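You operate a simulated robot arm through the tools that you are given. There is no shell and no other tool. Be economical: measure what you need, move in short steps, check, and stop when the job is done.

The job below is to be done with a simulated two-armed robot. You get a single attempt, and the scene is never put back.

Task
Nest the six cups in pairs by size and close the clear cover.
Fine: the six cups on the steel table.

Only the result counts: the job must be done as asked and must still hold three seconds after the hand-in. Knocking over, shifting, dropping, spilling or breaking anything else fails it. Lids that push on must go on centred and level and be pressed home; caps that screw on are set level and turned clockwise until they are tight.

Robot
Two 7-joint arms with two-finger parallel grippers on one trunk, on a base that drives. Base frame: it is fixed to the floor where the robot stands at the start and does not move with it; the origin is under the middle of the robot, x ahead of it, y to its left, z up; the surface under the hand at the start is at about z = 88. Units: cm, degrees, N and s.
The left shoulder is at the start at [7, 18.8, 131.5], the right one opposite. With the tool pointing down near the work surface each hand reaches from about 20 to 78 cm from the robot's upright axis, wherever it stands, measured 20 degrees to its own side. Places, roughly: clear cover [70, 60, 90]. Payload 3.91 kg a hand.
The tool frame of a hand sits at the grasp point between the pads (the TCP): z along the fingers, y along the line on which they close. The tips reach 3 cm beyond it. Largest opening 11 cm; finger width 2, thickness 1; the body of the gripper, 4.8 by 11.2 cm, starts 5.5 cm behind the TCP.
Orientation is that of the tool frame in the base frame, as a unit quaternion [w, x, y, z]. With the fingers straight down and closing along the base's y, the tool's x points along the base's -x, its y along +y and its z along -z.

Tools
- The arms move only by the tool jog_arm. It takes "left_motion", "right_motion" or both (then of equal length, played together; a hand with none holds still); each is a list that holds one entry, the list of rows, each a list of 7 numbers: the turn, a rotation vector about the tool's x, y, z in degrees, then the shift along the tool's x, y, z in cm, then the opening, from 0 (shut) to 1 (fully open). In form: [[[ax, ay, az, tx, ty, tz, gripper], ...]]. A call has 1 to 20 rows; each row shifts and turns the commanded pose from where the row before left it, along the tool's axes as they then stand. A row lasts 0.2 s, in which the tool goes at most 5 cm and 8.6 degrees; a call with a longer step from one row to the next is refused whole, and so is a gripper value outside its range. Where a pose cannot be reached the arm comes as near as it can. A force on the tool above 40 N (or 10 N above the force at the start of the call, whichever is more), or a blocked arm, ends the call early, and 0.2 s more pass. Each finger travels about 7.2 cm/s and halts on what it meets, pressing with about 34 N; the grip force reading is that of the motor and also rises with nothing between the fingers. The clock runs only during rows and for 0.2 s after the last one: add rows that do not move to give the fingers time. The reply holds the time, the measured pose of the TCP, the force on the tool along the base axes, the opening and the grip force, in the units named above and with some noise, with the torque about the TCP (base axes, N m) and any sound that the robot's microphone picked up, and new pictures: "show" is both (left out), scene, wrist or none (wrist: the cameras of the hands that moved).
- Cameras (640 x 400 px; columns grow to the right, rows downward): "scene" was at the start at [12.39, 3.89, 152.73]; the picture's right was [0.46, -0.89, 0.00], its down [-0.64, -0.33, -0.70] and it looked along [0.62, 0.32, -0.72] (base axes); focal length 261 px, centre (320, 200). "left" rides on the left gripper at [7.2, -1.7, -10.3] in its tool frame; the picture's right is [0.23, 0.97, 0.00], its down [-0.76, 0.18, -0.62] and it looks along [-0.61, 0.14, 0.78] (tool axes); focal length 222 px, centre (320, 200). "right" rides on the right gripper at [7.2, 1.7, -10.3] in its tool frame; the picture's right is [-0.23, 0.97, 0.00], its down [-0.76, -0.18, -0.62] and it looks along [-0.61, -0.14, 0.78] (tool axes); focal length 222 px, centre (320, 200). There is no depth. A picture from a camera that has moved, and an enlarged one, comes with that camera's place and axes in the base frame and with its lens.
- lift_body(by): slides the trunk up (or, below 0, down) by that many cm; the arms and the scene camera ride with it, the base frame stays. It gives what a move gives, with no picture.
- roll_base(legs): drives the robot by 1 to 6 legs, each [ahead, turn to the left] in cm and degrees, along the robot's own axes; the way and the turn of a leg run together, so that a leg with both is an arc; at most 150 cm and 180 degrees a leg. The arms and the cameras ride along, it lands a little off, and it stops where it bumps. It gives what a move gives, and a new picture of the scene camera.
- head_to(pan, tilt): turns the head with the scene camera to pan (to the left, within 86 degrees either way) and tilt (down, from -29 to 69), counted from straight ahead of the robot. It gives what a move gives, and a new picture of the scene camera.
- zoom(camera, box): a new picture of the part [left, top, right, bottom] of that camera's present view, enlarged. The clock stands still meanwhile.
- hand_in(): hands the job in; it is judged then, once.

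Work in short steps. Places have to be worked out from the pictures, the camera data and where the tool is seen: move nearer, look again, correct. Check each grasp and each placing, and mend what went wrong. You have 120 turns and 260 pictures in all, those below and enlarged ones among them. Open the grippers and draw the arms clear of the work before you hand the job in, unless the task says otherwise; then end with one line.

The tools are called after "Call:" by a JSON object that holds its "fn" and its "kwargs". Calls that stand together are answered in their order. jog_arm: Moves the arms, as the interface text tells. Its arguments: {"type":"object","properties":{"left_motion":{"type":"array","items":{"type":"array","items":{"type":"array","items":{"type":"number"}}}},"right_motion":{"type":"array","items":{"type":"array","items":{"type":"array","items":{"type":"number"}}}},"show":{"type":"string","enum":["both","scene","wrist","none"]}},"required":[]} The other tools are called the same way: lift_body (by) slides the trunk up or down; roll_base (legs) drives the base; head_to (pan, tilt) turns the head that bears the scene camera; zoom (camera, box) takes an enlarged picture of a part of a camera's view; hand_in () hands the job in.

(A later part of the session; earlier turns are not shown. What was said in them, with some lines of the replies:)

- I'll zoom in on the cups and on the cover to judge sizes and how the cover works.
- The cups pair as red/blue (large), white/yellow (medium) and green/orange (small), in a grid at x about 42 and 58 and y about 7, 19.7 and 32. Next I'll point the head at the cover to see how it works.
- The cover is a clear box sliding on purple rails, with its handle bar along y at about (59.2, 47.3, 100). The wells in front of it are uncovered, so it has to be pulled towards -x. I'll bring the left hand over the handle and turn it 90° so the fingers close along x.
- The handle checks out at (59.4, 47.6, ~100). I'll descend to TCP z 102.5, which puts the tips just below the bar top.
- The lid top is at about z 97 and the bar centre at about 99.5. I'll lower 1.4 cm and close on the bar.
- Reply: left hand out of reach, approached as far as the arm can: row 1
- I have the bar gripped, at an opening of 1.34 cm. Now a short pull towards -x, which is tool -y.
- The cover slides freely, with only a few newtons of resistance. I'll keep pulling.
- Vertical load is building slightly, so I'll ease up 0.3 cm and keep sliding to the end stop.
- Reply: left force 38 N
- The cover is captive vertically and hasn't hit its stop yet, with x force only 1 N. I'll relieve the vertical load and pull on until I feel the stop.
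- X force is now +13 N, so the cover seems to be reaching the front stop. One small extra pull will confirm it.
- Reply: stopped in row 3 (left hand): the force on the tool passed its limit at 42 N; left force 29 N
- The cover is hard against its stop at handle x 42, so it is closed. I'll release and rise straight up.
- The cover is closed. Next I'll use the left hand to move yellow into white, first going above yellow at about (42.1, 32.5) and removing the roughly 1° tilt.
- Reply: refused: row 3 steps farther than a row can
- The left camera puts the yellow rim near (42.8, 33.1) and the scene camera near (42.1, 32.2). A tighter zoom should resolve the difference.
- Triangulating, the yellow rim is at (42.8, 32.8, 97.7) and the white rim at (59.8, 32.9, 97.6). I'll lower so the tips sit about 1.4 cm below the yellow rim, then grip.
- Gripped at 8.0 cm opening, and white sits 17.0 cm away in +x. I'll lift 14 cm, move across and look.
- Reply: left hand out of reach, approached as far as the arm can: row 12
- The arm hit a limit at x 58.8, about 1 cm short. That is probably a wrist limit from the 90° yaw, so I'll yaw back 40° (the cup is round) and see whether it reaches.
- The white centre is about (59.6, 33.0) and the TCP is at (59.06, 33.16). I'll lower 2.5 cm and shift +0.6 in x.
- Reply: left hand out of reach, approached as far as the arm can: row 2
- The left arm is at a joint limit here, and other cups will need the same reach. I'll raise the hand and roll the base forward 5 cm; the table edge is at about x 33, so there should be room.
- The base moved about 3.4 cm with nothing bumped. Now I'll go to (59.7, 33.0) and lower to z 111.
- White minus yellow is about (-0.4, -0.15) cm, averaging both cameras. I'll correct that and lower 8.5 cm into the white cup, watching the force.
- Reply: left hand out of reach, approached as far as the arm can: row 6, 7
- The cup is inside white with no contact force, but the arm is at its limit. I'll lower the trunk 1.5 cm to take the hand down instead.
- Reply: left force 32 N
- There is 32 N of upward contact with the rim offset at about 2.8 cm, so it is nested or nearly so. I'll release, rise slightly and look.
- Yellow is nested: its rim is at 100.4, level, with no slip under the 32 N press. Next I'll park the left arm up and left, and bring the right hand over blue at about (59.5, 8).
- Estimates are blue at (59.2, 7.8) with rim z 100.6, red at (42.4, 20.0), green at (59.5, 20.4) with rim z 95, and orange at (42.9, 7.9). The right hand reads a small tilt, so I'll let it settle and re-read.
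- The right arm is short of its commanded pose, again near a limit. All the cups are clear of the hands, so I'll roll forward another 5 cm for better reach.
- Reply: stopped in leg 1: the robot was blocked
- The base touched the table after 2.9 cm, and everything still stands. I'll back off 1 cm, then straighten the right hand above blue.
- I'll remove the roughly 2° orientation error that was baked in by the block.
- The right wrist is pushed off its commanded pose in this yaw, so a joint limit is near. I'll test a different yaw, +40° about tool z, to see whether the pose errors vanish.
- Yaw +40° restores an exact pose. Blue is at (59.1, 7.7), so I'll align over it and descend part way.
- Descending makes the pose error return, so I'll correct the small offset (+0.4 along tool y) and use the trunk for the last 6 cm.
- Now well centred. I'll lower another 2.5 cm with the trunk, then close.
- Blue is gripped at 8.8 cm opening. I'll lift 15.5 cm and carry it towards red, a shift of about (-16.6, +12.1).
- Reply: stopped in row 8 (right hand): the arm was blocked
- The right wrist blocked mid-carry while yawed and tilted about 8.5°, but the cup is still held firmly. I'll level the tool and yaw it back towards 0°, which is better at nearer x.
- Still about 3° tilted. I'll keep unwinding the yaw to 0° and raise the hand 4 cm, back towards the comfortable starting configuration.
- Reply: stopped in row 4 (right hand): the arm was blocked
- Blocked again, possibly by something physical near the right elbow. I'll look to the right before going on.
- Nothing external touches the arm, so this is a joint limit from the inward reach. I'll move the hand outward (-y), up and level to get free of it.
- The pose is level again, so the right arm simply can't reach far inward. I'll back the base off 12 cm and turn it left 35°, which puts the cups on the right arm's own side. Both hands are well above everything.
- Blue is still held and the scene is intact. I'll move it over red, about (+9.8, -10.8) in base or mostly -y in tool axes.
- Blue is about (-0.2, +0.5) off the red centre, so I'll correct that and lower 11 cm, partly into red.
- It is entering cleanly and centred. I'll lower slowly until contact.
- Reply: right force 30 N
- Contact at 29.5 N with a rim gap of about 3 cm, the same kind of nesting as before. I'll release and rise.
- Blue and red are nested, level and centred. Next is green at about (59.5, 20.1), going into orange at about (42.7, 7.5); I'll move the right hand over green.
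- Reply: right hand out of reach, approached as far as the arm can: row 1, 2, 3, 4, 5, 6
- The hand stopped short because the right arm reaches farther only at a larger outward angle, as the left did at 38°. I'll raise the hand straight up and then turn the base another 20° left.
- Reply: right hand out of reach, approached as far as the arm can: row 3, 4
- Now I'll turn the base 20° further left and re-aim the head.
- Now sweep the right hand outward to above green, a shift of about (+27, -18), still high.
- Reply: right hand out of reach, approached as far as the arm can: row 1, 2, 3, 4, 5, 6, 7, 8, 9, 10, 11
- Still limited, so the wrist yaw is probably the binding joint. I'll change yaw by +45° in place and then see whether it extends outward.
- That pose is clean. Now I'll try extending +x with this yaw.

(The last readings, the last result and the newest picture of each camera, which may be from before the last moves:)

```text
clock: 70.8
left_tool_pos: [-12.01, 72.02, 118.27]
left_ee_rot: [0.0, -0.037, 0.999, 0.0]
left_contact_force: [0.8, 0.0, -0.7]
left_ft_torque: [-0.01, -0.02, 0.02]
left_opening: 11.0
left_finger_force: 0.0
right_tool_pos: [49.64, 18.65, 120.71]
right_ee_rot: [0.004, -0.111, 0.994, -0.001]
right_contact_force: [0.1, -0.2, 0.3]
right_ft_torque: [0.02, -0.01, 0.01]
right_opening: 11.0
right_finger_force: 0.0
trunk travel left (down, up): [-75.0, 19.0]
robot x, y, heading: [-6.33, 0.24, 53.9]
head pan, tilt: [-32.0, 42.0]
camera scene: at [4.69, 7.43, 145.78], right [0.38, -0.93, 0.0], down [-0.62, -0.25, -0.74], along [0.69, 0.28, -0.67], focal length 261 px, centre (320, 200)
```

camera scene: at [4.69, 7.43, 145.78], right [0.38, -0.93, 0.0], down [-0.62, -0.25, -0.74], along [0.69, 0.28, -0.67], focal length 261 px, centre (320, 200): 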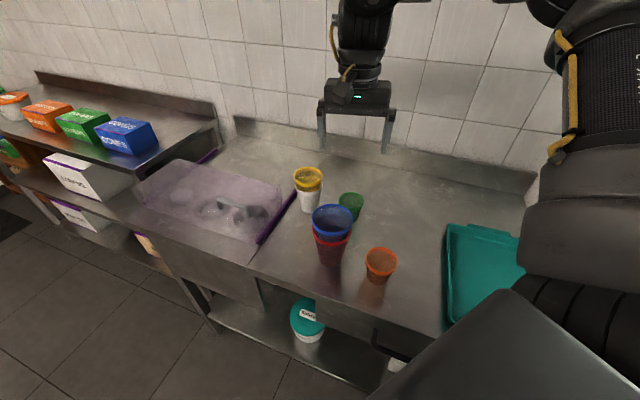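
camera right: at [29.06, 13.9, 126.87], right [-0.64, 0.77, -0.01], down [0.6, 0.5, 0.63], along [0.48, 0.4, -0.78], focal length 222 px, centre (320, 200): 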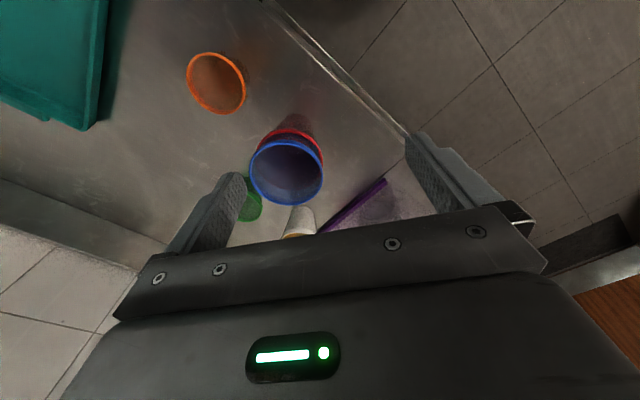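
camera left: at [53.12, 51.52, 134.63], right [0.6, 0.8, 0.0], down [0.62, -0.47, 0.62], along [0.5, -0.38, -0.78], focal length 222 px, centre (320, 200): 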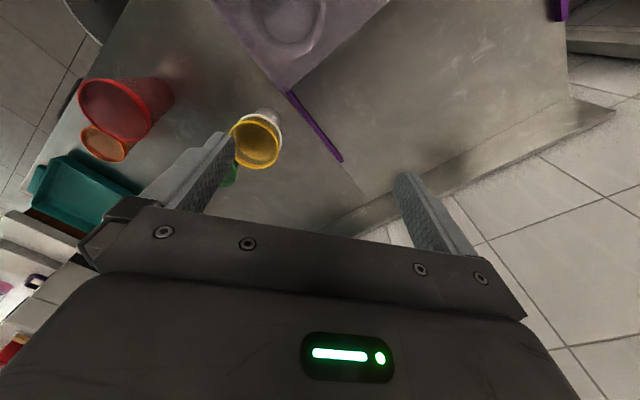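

That works, since yaw was the binding limit. I'll continue to above green with a bit more yaw and lower to z 112.

Call:
{"fn": "jog_arm", "kwargs": {"right_motion": [[[0, 0, 0, -2.5, -0.19, 0, 1], [0, 0, 0, -2.5, -0.19, 0, 1], [0, 0, 0, -2.5, -0.19, 0, 1], [0, 0, 0, -2.5, -0.19, 0, 1], [0, 0, 8, 0, 0, 3, 1], [0, 0, 8, 0, 0, 3, 1], [0, 0, 0, 0, 0, 2.5, 1], [0, 0, 0, 0, 0, 0, 1]]]}}

Call:
{"fn": "zoom", "kwargs": {"camera": "right", "box": [180, 20, 460, 220]}}

Call:
{"fn": "zoom", "kwargs": {"camera": "scene", "box": [280, 130, 430, 280]}}

```text
clock: 72.6
left_tool_pos: [-11.89, 72.07, 118.44]
left_ee_rot: [0.0, -0.037, 0.999, -0.001]
left_contact_force: [-0.6, 0.4, 0.2]
left_ft_torque: [0.03, 0.0, 0.01]
left_opening: 11.01
left_finger_force: 0.0
right_tool_pos: [53.03, 20.33, 109.82]
right_ee_rot: [0.002, 0.027, 1.0, -0.001]
right_contact_force: [0.2, 0.2, -0.1]
right_ft_torque: [0.0, -0.02, -0.01]
right_opening: 11.0
right_finger_force: 0.2
right hand out of reach, approached as far as the arm can: row 1, 2, 3, 4
trunk travel left (down, up): [-75.0, 19.0]
robot x, y, heading: [-5.99, 0.02, 54.4]
head pan, tilt: [-32.0, 42.0]
camera scene: at [4.72, 7.4, 145.78], right [0.38, -0.93, 0.0], down [-0.62, -0.25, -0.74], along [0.69, 0.28, -0.67], focal length 261 px, centre (320, 200)
camera right: at [45.66, 22.58, 120.11], right [0.28, 0.96, 0.0], down [0.75, -0.22, 0.63], along [0.6, -0.18, -0.78], focal length 222 px, centre (320, 200)
```

scene: 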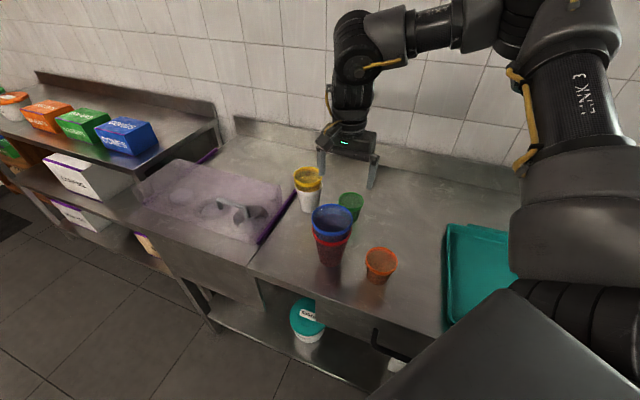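
right: 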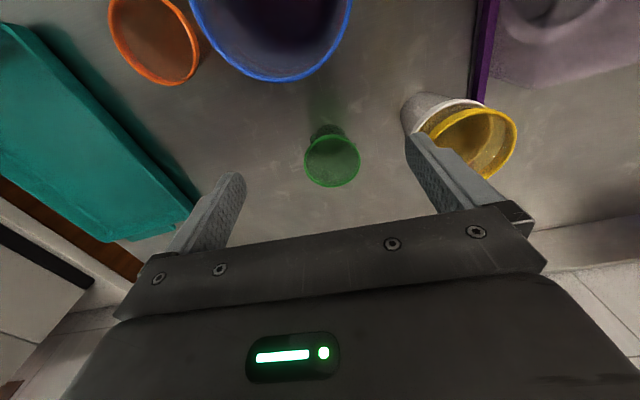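

```text
2.00 times, centred on (320, 120) of right
camera zoom: at [45.66, 22.58, 120.11], right [0.28, 0.96, 0.0], down [0.75, -0.22, 0.63], along [0.6, -0.18, -0.78], focal length 444 px, centre (320, 360)
```

zoom: 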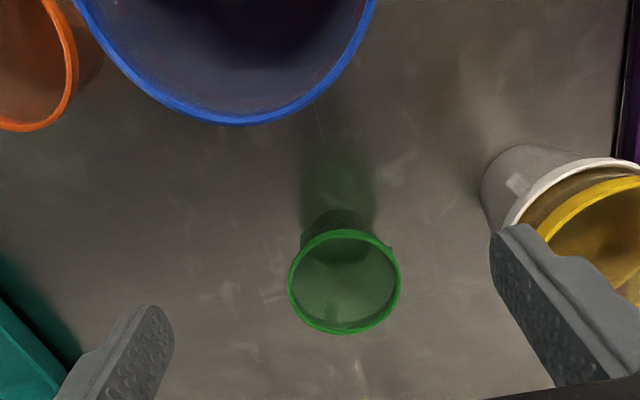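

```text
2.67 times, centred on (355, 205) of scene
camera zoom: at [4.72, 7.4, 145.78], right [0.38, -0.93, 0.0], down [-0.62, -0.25, -0.74], along [0.69, 0.28, -0.67], focal length 696 px, centre (227, 187)
```

zoom: 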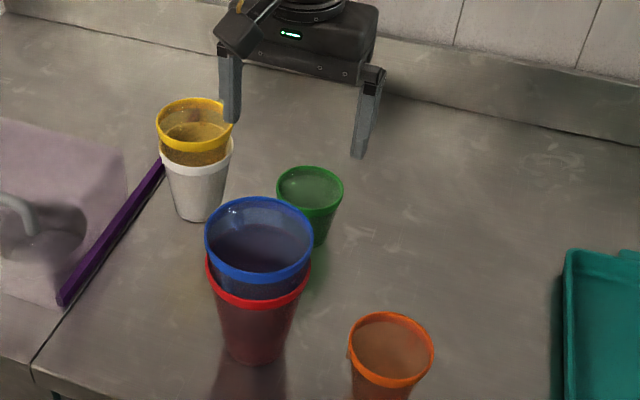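

Green measures (59.3, 20.0). I'll yaw 24° more and then extend the remaining 6.3 cm.

Call:
{"fn": "jog_arm", "kwargs": {"right_motion": [[[0, 0, 8, 0, 0, 0, 1], [0, 0, 8, 0, 0, 0, 1], [0, 0, 8, 0, 0, 0, 1], [0, 0, 0, -1.92, 0.87, 0, 1], [0, 0, 0, -1.92, 0.87, 0, 1], [0, 0, 0, -1.91, 0.86, 0, 1], [0, 0, 0, 0, 0, 0, 1]]]}}

Call:
{"fn": "zoom", "kwargs": {"camera": "right", "box": [180, 20, 460, 220]}}

```text
clock: 74.2
left_tool_pos: [-11.89, 71.92, 118.36]
left_ee_rot: [0.001, -0.036, 0.999, -0.001]
left_contact_force: [-0.8, -1.2, 0.2]
left_ft_torque: [0.0, 0.01, 0.04]
left_opening: 10.99
left_finger_force: 0.0
right_tool_pos: [59.28, 20.06, 109.98]
right_ee_rot: [0.003, 0.234, 0.972, 0.0]
right_contact_force: [0.7, -0.4, -0.2]
right_ft_torque: [0.01, -0.01, -0.01]
right_opening: 10.99
right_finger_force: 0.0
trunk travel left (down, up): [-75.0, 19.0]
robot x, y, heading: [-6.33, 0.09, 54.3]
head pan, tilt: [-32.0, 42.0]
camera scene: at [4.72, 7.41, 145.77], right [0.38, -0.93, 0.0], down [-0.62, -0.25, -0.74], along [0.69, 0.28, -0.67], focal length 261 px, centre (320, 200)
camera right: at [53.35, 24.96, 120.19], right [0.65, 0.76, 0.0], down [0.59, -0.5, 0.63], along [0.48, -0.4, -0.78], focal length 222 px, centre (320, 200)
```

scene: 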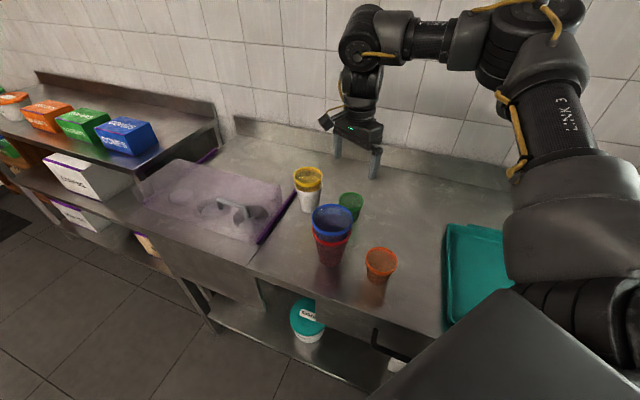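
right: 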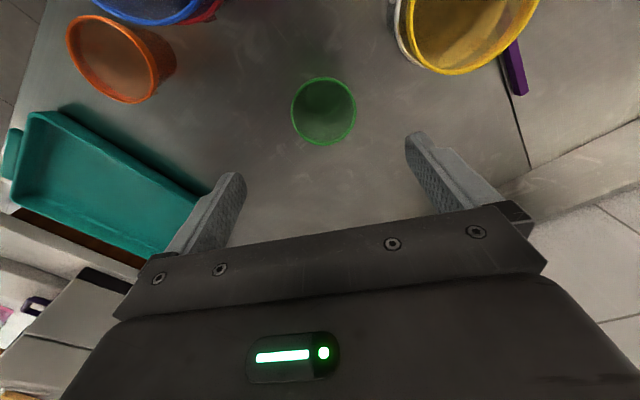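

```text
2.00 times, centred on (320, 120) of right
camera zoom: at [53.35, 24.96, 120.19], right [0.65, 0.76, 0.0], down [0.59, -0.5, 0.63], along [0.48, -0.4, -0.78], focal length 444 px, centre (320, 360)
```

zoom: 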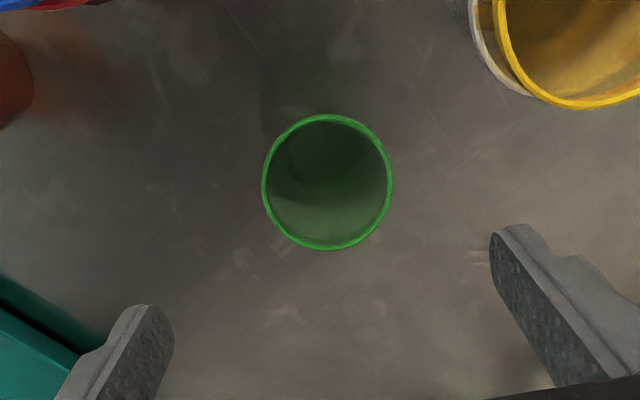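

The reach is good now, with green at about (59.5, 20.35). I'll align and lower to TCP z 96.7.

Call:
{"fn": "jog_arm", "kwargs": {"right_motion": [[[0, 0, 0, -0.09, 0.38, 1, 1], [0, 0, 0, 0, 0, 3, 1], [0, 0, 0, 0, 0, 3, 1], [0, 0, 0, 0, 0, 3, 1], [0, 0, 0, 0, 0, 2, 1], [0, 0, 0, 0, 0, 1.3, 1], [0, 0, 0, 0, 0, 0, 1]]]}}

Call:
{"fn": "zoom", "kwargs": {"camera": "right", "box": [180, 20, 460, 220]}}

Call:
{"fn": "zoom", "kwargs": {"camera": "scene", "box": [290, 130, 410, 250]}}

```text
clock: 75.8
left_tool_pos: [-12.05, 72.06, 118.24]
left_ee_rot: [-0.001, -0.037, 0.999, 0.0]
left_contact_force: [-0.6, 0.4, -1.0]
left_ft_torque: [0.01, 0.01, 0.02]
left_opening: 11.02
left_finger_force: 0.1
right_tool_pos: [59.63, 20.37, 96.79]
right_ee_rot: [0.004, 0.234, 0.972, 0.0]
right_contact_force: [-0.1, -1.0, 0.2]
right_ft_torque: [0.01, 0.03, -0.01]
right_opening: 10.99
right_finger_force: 0.2
trunk travel left (down, up): [-75.0, 19.0]
robot x, y, heading: [-6.5, -0.05, 54.1]
head pan, tilt: [-32.0, 42.0]
camera scene: at [4.73, 7.42, 145.77], right [0.38, -0.93, 0.0], down [-0.62, -0.25, -0.74], along [0.69, 0.28, -0.67], focal length 261 px, centre (320, 200)
camera right: at [53.76, 25.34, 106.91], right [0.65, 0.76, 0.0], down [0.59, -0.5, 0.63], along [0.48, -0.4, -0.78], focal length 222 px, centre (320, 200)
```

scene: 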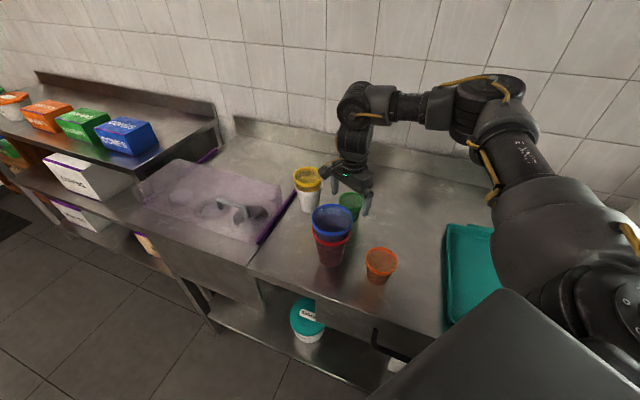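
right: 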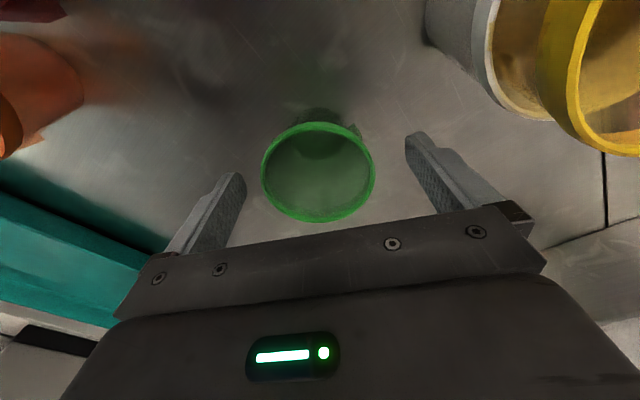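

```text
2.00 times, centred on (320, 120) of right
camera zoom: at [53.76, 25.34, 106.91], right [0.65, 0.76, 0.0], down [0.59, -0.5, 0.63], along [0.48, -0.4, -0.78], focal length 444 px, centre (320, 360)
```

zoom: 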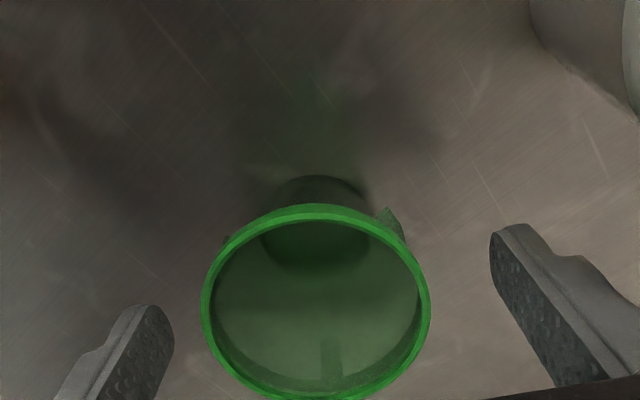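

```text
3.33 times, centred on (350, 190) of scene
camera zoom: at [4.73, 7.42, 145.77], right [0.38, -0.93, 0.0], down [-0.62, -0.25, -0.74], along [0.69, 0.28, -0.67], focal length 871 px, centre (220, 233)
```

zoom: 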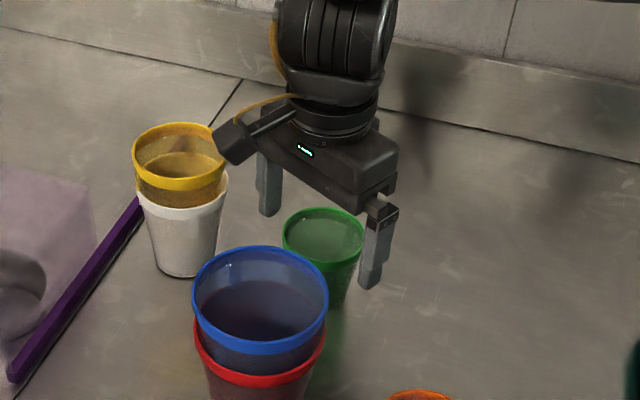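

Well centred with the tips about 1.5 cm below the rim, so I'll close.

Call:
{"fn": "jog_arm", "kwargs": {"right_motion": [[[0, 0, 0, 0, 0, 0.2, 0.85], [0, 0, 0, 0, 0, 0, 0.7], [0, 0, 0, 0, 0, 0, 0.55], [0, 0, 0, 0, 0, 0, 0.45], [0, 0, 0, 0, 0, 0, 0.4], [0, 0, 0, 0, 0, 0, 0.4], [0, 0, 0, 0, 0, -1, 0.4], [0, 0, 0, 0, 0, -3, 0.4]]]}}

```text
clock: 77.6
left_tool_pos: [-11.94, 71.94, 118.31]
left_ee_rot: [0.001, -0.037, 0.999, 0.0]
left_contact_force: [-0.3, -0.5, 0.3]
left_ft_torque: [0.01, -0.01, 0.0]
left_opening: 11.01
left_finger_force: 0.0
right_tool_pos: [59.62, 20.53, 100.54]
right_ee_rot: [0.004, 0.234, 0.972, 0.0]
right_contact_force: [0.6, -0.7, 0.3]
right_ft_torque: [-0.02, -0.01, -0.04]
right_opening: 6.99
right_finger_force: 34.5
trunk travel left (down, up): [-75.0, 19.0]
robot x, y, heading: [-6.22, -0.24, 54.0]
head pan, tilt: [-32.0, 42.0]
camera scene: at [4.6, 7.39, 145.78], right [0.38, -0.93, 0.0], down [-0.62, -0.25, -0.74], along [0.69, 0.28, -0.67], focal length 261 px, centre (320, 200)
camera right: at [53.73, 25.43, 110.8], right [0.65, 0.76, 0.0], down [0.59, -0.5, 0.63], along [0.48, -0.4, -0.78], focal length 222 px, centre (320, 200)
```

scene: 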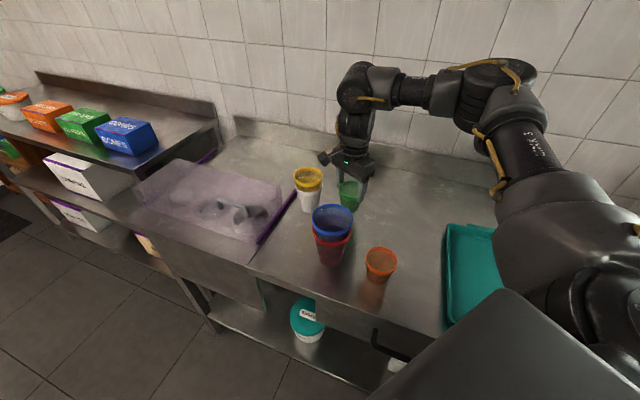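
right: 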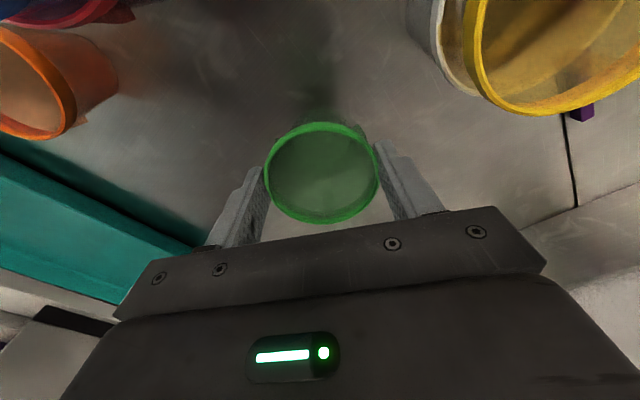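

Green is held at 7.0 cm opening. I'll lift 12 cm and carry it towards orange, a shift of (-16.9, -12.8).

Call:
{"fn": "jog_arm", "kwargs": {"right_motion": [[[0, 0, 0, 0, 0, -4, 0.4], [0, 0, 0, 0, 0, -4, 0.4], [0, 0, 0, 0, 0, -4, 0.4], [0, 0, 0, 1.3, -2.73, 0, 0.4], [0, 0, 0, 1.3, -2.73, 0, 0.4], [0, 0, 0, 1.3, -2.73, 0, 0.4], [0, 0, 0, 1.3, -2.73, 0, 0.4], [0, 0, 0, 1.3, -2.73, 0, 0.4], [0, 0, 0, 1.3, -2.73, 0, 0.4], [0, 0, 0, 1.3, -2.73, 0, 0.4], [0, 0, 0, 0, 0, 0, 0.4], [0, 0, 0, 0, 0, 0, 0.4]]]}}

Call:
{"fn": "zoom", "kwargs": {"camera": "right", "box": [180, 20, 460, 220]}}

Call:
{"fn": "zoom", "kwargs": {"camera": "scene", "box": [310, 170, 450, 310]}}

```text
clock: 80.2
left_tool_pos: [-11.95, 72.05, 118.25]
left_ee_rot: [0.0, -0.037, 0.999, 0.0]
left_contact_force: [-0.2, -1.2, -0.3]
left_ft_torque: [0.02, 0.0, 0.01]
left_opening: 11.0
left_finger_force: 0.1
right_tool_pos: [42.59, 7.62, 112.5]
right_ee_rot: [0.003, 0.234, 0.972, 0.0]
right_contact_force: [-0.8, 0.2, 0.0]
right_ft_torque: [0.02, 0.04, 0.0]
right_opening: 7.01
right_finger_force: 34.3
trunk travel left (down, up): [-75.0, 19.0]
robot x, y, heading: [-6.13, 0.46, 54.3]
head pan, tilt: [-32.0, 42.0]
camera scene: at [4.74, 7.43, 145.77], right [0.38, -0.93, 0.0], down [-0.62, -0.25, -0.74], along [0.69, 0.28, -0.67], focal length 261 px, centre (320, 200)
camera right: at [36.72, 12.62, 122.71], right [0.65, 0.76, 0.0], down [0.59, -0.5, 0.63], along [0.48, -0.4, -0.78], focal length 222 px, centre (320, 200)
```

scene: 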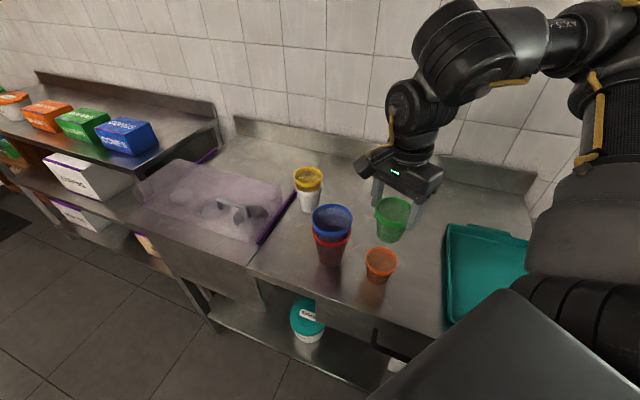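
right: 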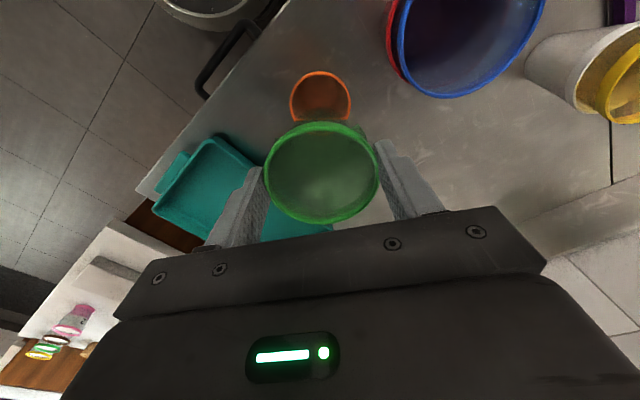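

```text
2.00 times, centred on (320, 120) of right
camera zoom: at [36.72, 12.62, 122.71], right [0.65, 0.76, 0.0], down [0.59, -0.5, 0.63], along [0.48, -0.4, -0.78], focal length 444 px, centre (320, 360)
```

zoom: 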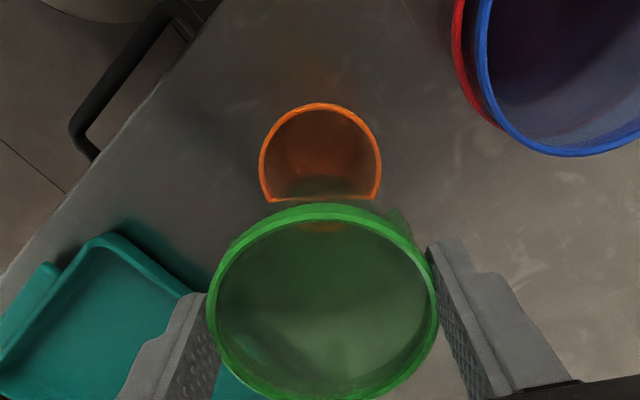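

```text
2.86 times, centred on (380, 240) of scene
camera zoom: at [4.74, 7.43, 145.77], right [0.38, -0.93, 0.0], down [-0.62, -0.25, -0.74], along [0.69, 0.28, -0.67], focal length 746 px, centre (149, 86)
```

zoom: 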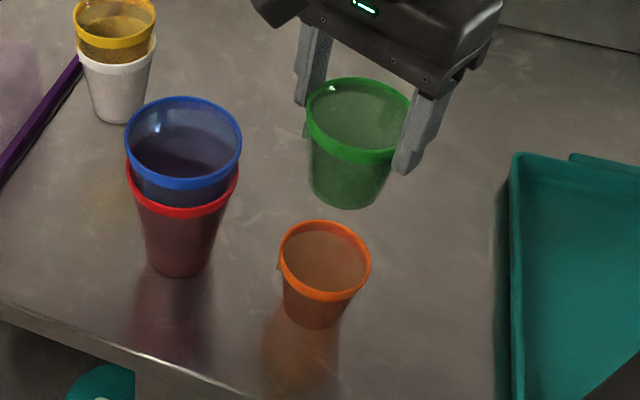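

Both cameras agree green needs (+0.37, -0.28). I'll correct that and lower, slowing near contact.

Call:
{"fn": "jog_arm", "kwargs": {"right_motion": [[[0, 0, 0, -0.46, -0.08, 0, 0.4], [0, 0, 0, 0, 0, 2, 0.4], [0, 0, 0, 0, 0, 2, 0.4], [0, 0, 0, 0, 0, 2, 0.4], [0, 0, 0, 0, 0, 2, 0.4], [0, 0, 0, 0, 0, 1, 0.4], [0, 0, 0, 0, 0, 1, 0.4], [0, 0, 0, 0, 0, 0, 0.4]]]}}

Call:
{"fn": "zoom", "kwargs": {"camera": "right", "box": [180, 20, 460, 220]}}

Call:
{"fn": "zoom", "kwargs": {"camera": "scene", "box": [310, 170, 450, 310]}}

```text
clock: 82.0
left_tool_pos: [-11.81, 72.1, 118.34]
left_ee_rot: [0.0, -0.036, 0.999, 0.0]
left_contact_force: [0.4, 0.9, -0.6]
left_ft_torque: [-0.01, 0.01, -0.02]
left_opening: 10.99
left_finger_force: 0.0
right_tool_pos: [43.22, 7.22, 102.3]
right_ee_rot: [0.002, 0.235, 0.972, -0.001]
right_contact_force: [0.9, 0.2, 0.5]
right_ft_torque: [-0.01, 0.01, -0.01]
right_opening: 6.99
right_finger_force: 34.4
trunk travel left (down, up): [-75.0, 19.0]
robot x, y, heading: [-6.58, -0.21, 54.1]
head pan, tilt: [-32.0, 42.0]
camera scene: at [4.91, 7.44, 145.73], right [0.38, -0.93, 0.0], down [-0.62, -0.25, -0.74], along [0.69, 0.28, -0.67], focal length 261 px, centre (320, 200)
camera right: at [37.46, 12.1, 112.51], right [0.65, 0.76, 0.0], down [0.59, -0.5, 0.63], along [0.48, -0.4, -0.78], focal length 222 px, centre (320, 200)
```

scene: 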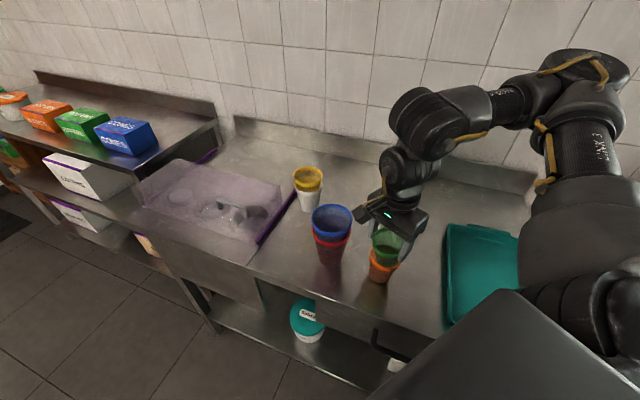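
right: 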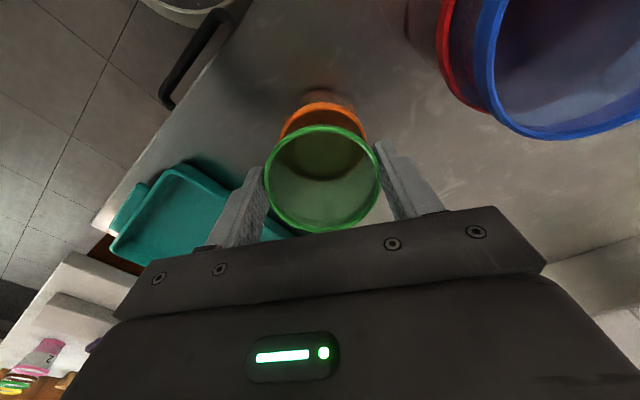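

```text
2.00 times, centred on (320, 120) of right
camera zoom: at [37.46, 12.1, 112.51], right [0.65, 0.76, 0.0], down [0.59, -0.5, 0.63], along [0.48, -0.4, -0.78], focal length 444 px, centre (320, 360)
```

zoom: 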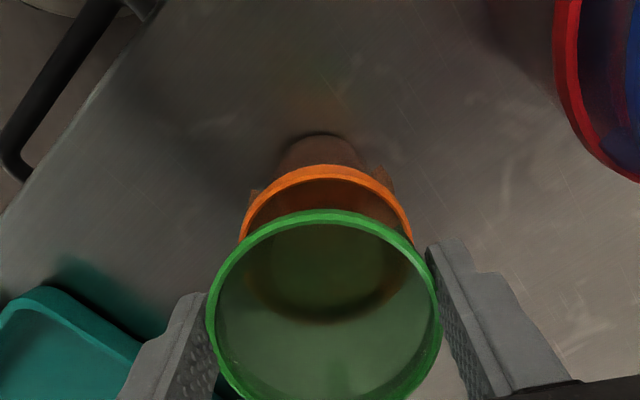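

```text
2.86 times, centred on (380, 240) of scene
camera zoom: at [4.91, 7.44, 145.73], right [0.38, -0.93, 0.0], down [-0.62, -0.25, -0.74], along [0.69, 0.28, -0.67], focal length 746 px, centre (149, 86)
```

zoom: 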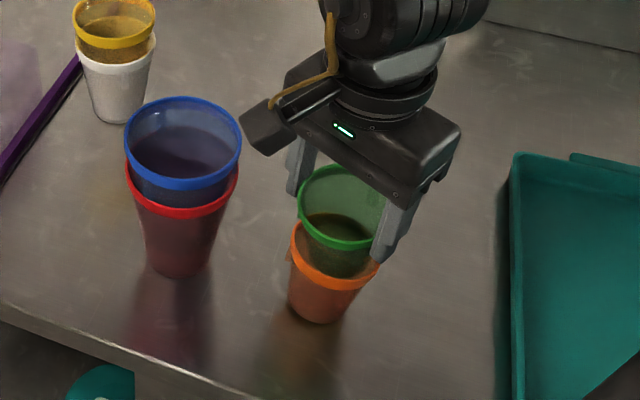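

Green is entering orange. Orange slid a few millimetres and self-centred, and both stand upright. I'll continue slowly to contact.

Call:
{"fn": "jog_arm", "kwargs": {"right_motion": [[[0, 0, 0, 0, 0, 0.5, 0.4], [0, 0, 0, 0, 0, 0.5, 0.4], [0, 0, 0, 0, 0, 0.5, 0.4], [0, 0, 0, 0, 0, 0.5, 0.4], [0, 0, 0, 0, 0, 0.4, 0.4], [0, 0, 0, 0, 0, 0.4, 0.4], [0, 0, 0, 0, 0, 0.3, 0.4]]], "show": "wrist"}}

Call:
{"fn": "zoom", "kwargs": {"camera": "scene", "box": [310, 170, 450, 310]}}

```text
clock: 83.6
left_tool_pos: [-12.24, 72.13, 118.38]
left_ee_rot: [0.002, -0.036, 0.999, 0.0]
left_contact_force: [-0.5, 0.7, 0.0]
left_ft_torque: [0.02, 0.01, 0.01]
left_opening: 11.0
left_finger_force: 0.1
right_tool_pos: [43.03, 7.36, 99.38]
right_ee_rot: [0.005, 0.235, 0.972, 0.002]
right_contact_force: [0.3, 1.2, 29.7]
right_ft_torque: [0.09, 0.22, 0.04]
right_opening: 7.04
right_finger_force: 33.7
trunk travel left (down, up): [-75.0, 19.0]
robot x, y, heading: [-5.89, -0.17, 54.0]
head pan, tilt: [-32.0, 42.0]
camera right: at [37.07, 12.22, 109.71], right [0.65, 0.76, 0.01], down [0.59, -0.51, 0.63], along [0.48, -0.4, -0.78], focal length 222 px, centre (320, 200)
```

right: 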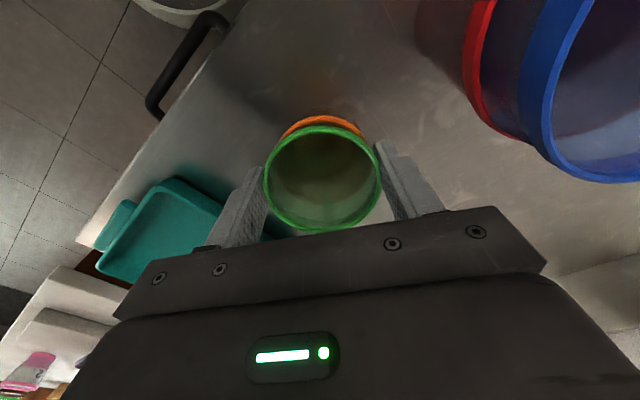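

```text
2.86 times, centred on (380, 240) of scene
camera zoom: at [4.37, 7.4, 145.85], right [0.38, -0.93, 0.0], down [-0.62, -0.25, -0.74], along [0.69, 0.28, -0.67], focal length 746 px, centre (149, 86)
```

zoom: 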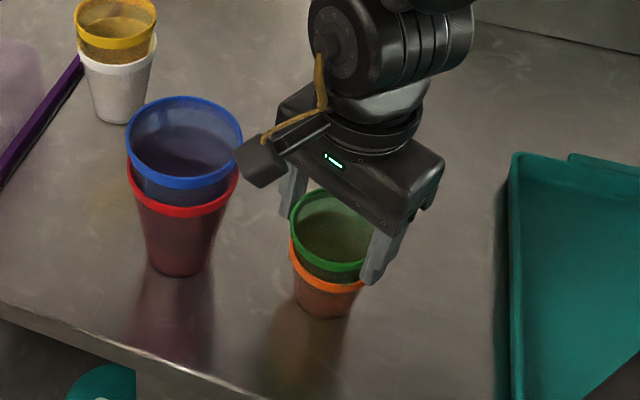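

Seated, with 29.7 N of contact and a gap of about 2.8 cm like the others. I'll release and rise well clear.

Call:
{"fn": "jog_arm", "kwargs": {"right_motion": [[[0, 0, 0, 0, 0, -0.3, 0.4], [0, 0, 0, 0, 0, 0, 0.6], [0, 0, 0, 0, 0, 0, 0.8], [0, 0, 0, 0, 0, 0, 1], [0, 0, 0, 0, 0, 0, 1], [0, 0, 0, 0, 0, -2, 1], [0, 0, 0, 0, 0, -4, 1], [0, 0, 0, 0, 0, -4, 1], [0, 0, 0, 0, 0, -4, 1], [0, 0, 0, 0, 0, -4, 1], [0, 0, 0, 0, 0, -3, 1]]]}}

Call:
{"fn": "zoom", "kwargs": {"camera": "scene", "box": [280, 150, 450, 310]}}

Call:
{"fn": "zoom", "kwargs": {"camera": "scene", "box": [120, 140, 320, 280]}}

```text
clock: 86.0
left_tool_pos: [-12.0, 71.96, 118.38]
left_ee_rot: [0.001, -0.036, 0.999, -0.001]
left_contact_force: [-0.4, 0.2, 0.1]
left_ft_torque: [-0.02, 0.04, 0.02]
left_opening: 11.01
left_finger_force: 0.0
right_tool_pos: [42.59, 7.5, 120.78]
right_ee_rot: [0.003, 0.235, 0.972, -0.001]
right_contact_force: [0.7, 0.7, 0.5]
right_ft_torque: [0.01, -0.02, -0.05]
right_opening: 10.99
right_finger_force: 0.0
trunk travel left (down, up): [-75.0, 19.0]
robot x, y, heading: [-6.21, 0.28, 54.2]
head pan, tilt: [-32.0, 42.0]
camera scene: at [4.62, 7.41, 145.78], right [0.38, -0.93, 0.0], down [-0.62, -0.25, -0.74], along [0.69, 0.28, -0.67], focal length 261 px, centre (320, 200)
camera right: at [36.88, 12.39, 131.03], right [0.65, 0.76, 0.0], down [0.59, -0.5, 0.63], along [0.48, -0.4, -0.78], focal length 222 px, centre (320, 200)
```

scene: 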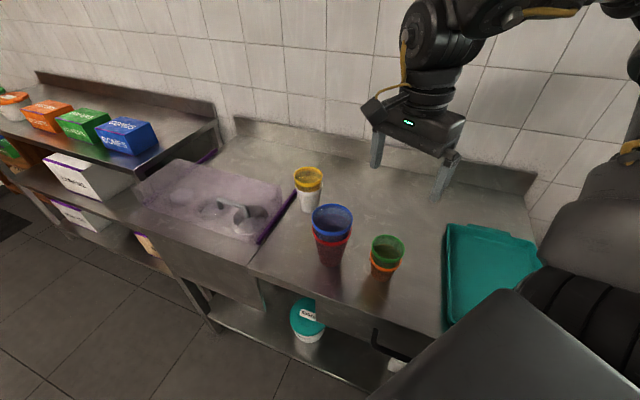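
right: 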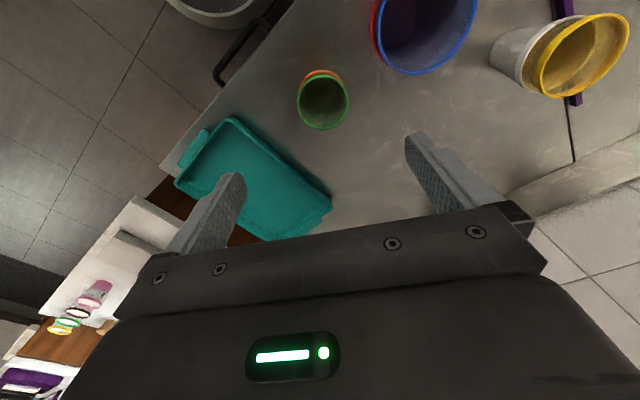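

```text
2.50 times, centred on (365, 230) of scene
camera zoom: at [4.62, 7.41, 145.78], right [0.38, -0.93, 0.0], down [-0.62, -0.25, -0.74], along [0.69, 0.28, -0.67], focal length 653 px, centre (208, 125)
```

zoom: 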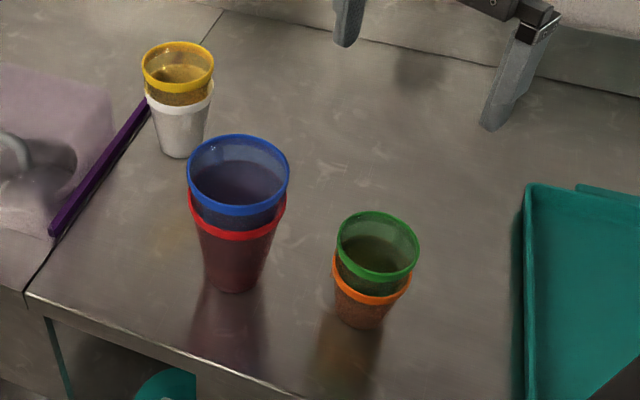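

```text
2.86 times, centred on (220, 210) of scene
camera zoom: at [4.62, 7.41, 145.78], right [0.38, -0.93, 0.0], down [-0.62, -0.25, -0.74], along [0.69, 0.28, -0.67], focal length 746 px, centre (606, 171)
```

zoom: 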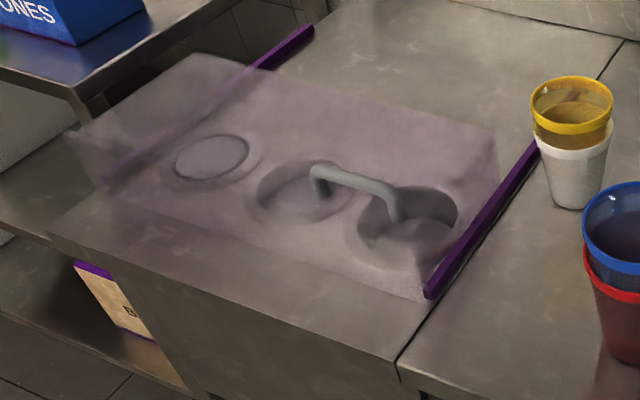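

All three pairs are nested, level and standing, and the cover is closed. Both grippers are open and clear of the work, so I'm handing in.

Call:
{"fn": "hand_in", "kwargs": {}}

```text
The job is handed in.
```

The six cups are nested in pairs by size (yellow in white, blue in red, green in orange), and the clear cover is slid shut against its stop; I've handed the job in.
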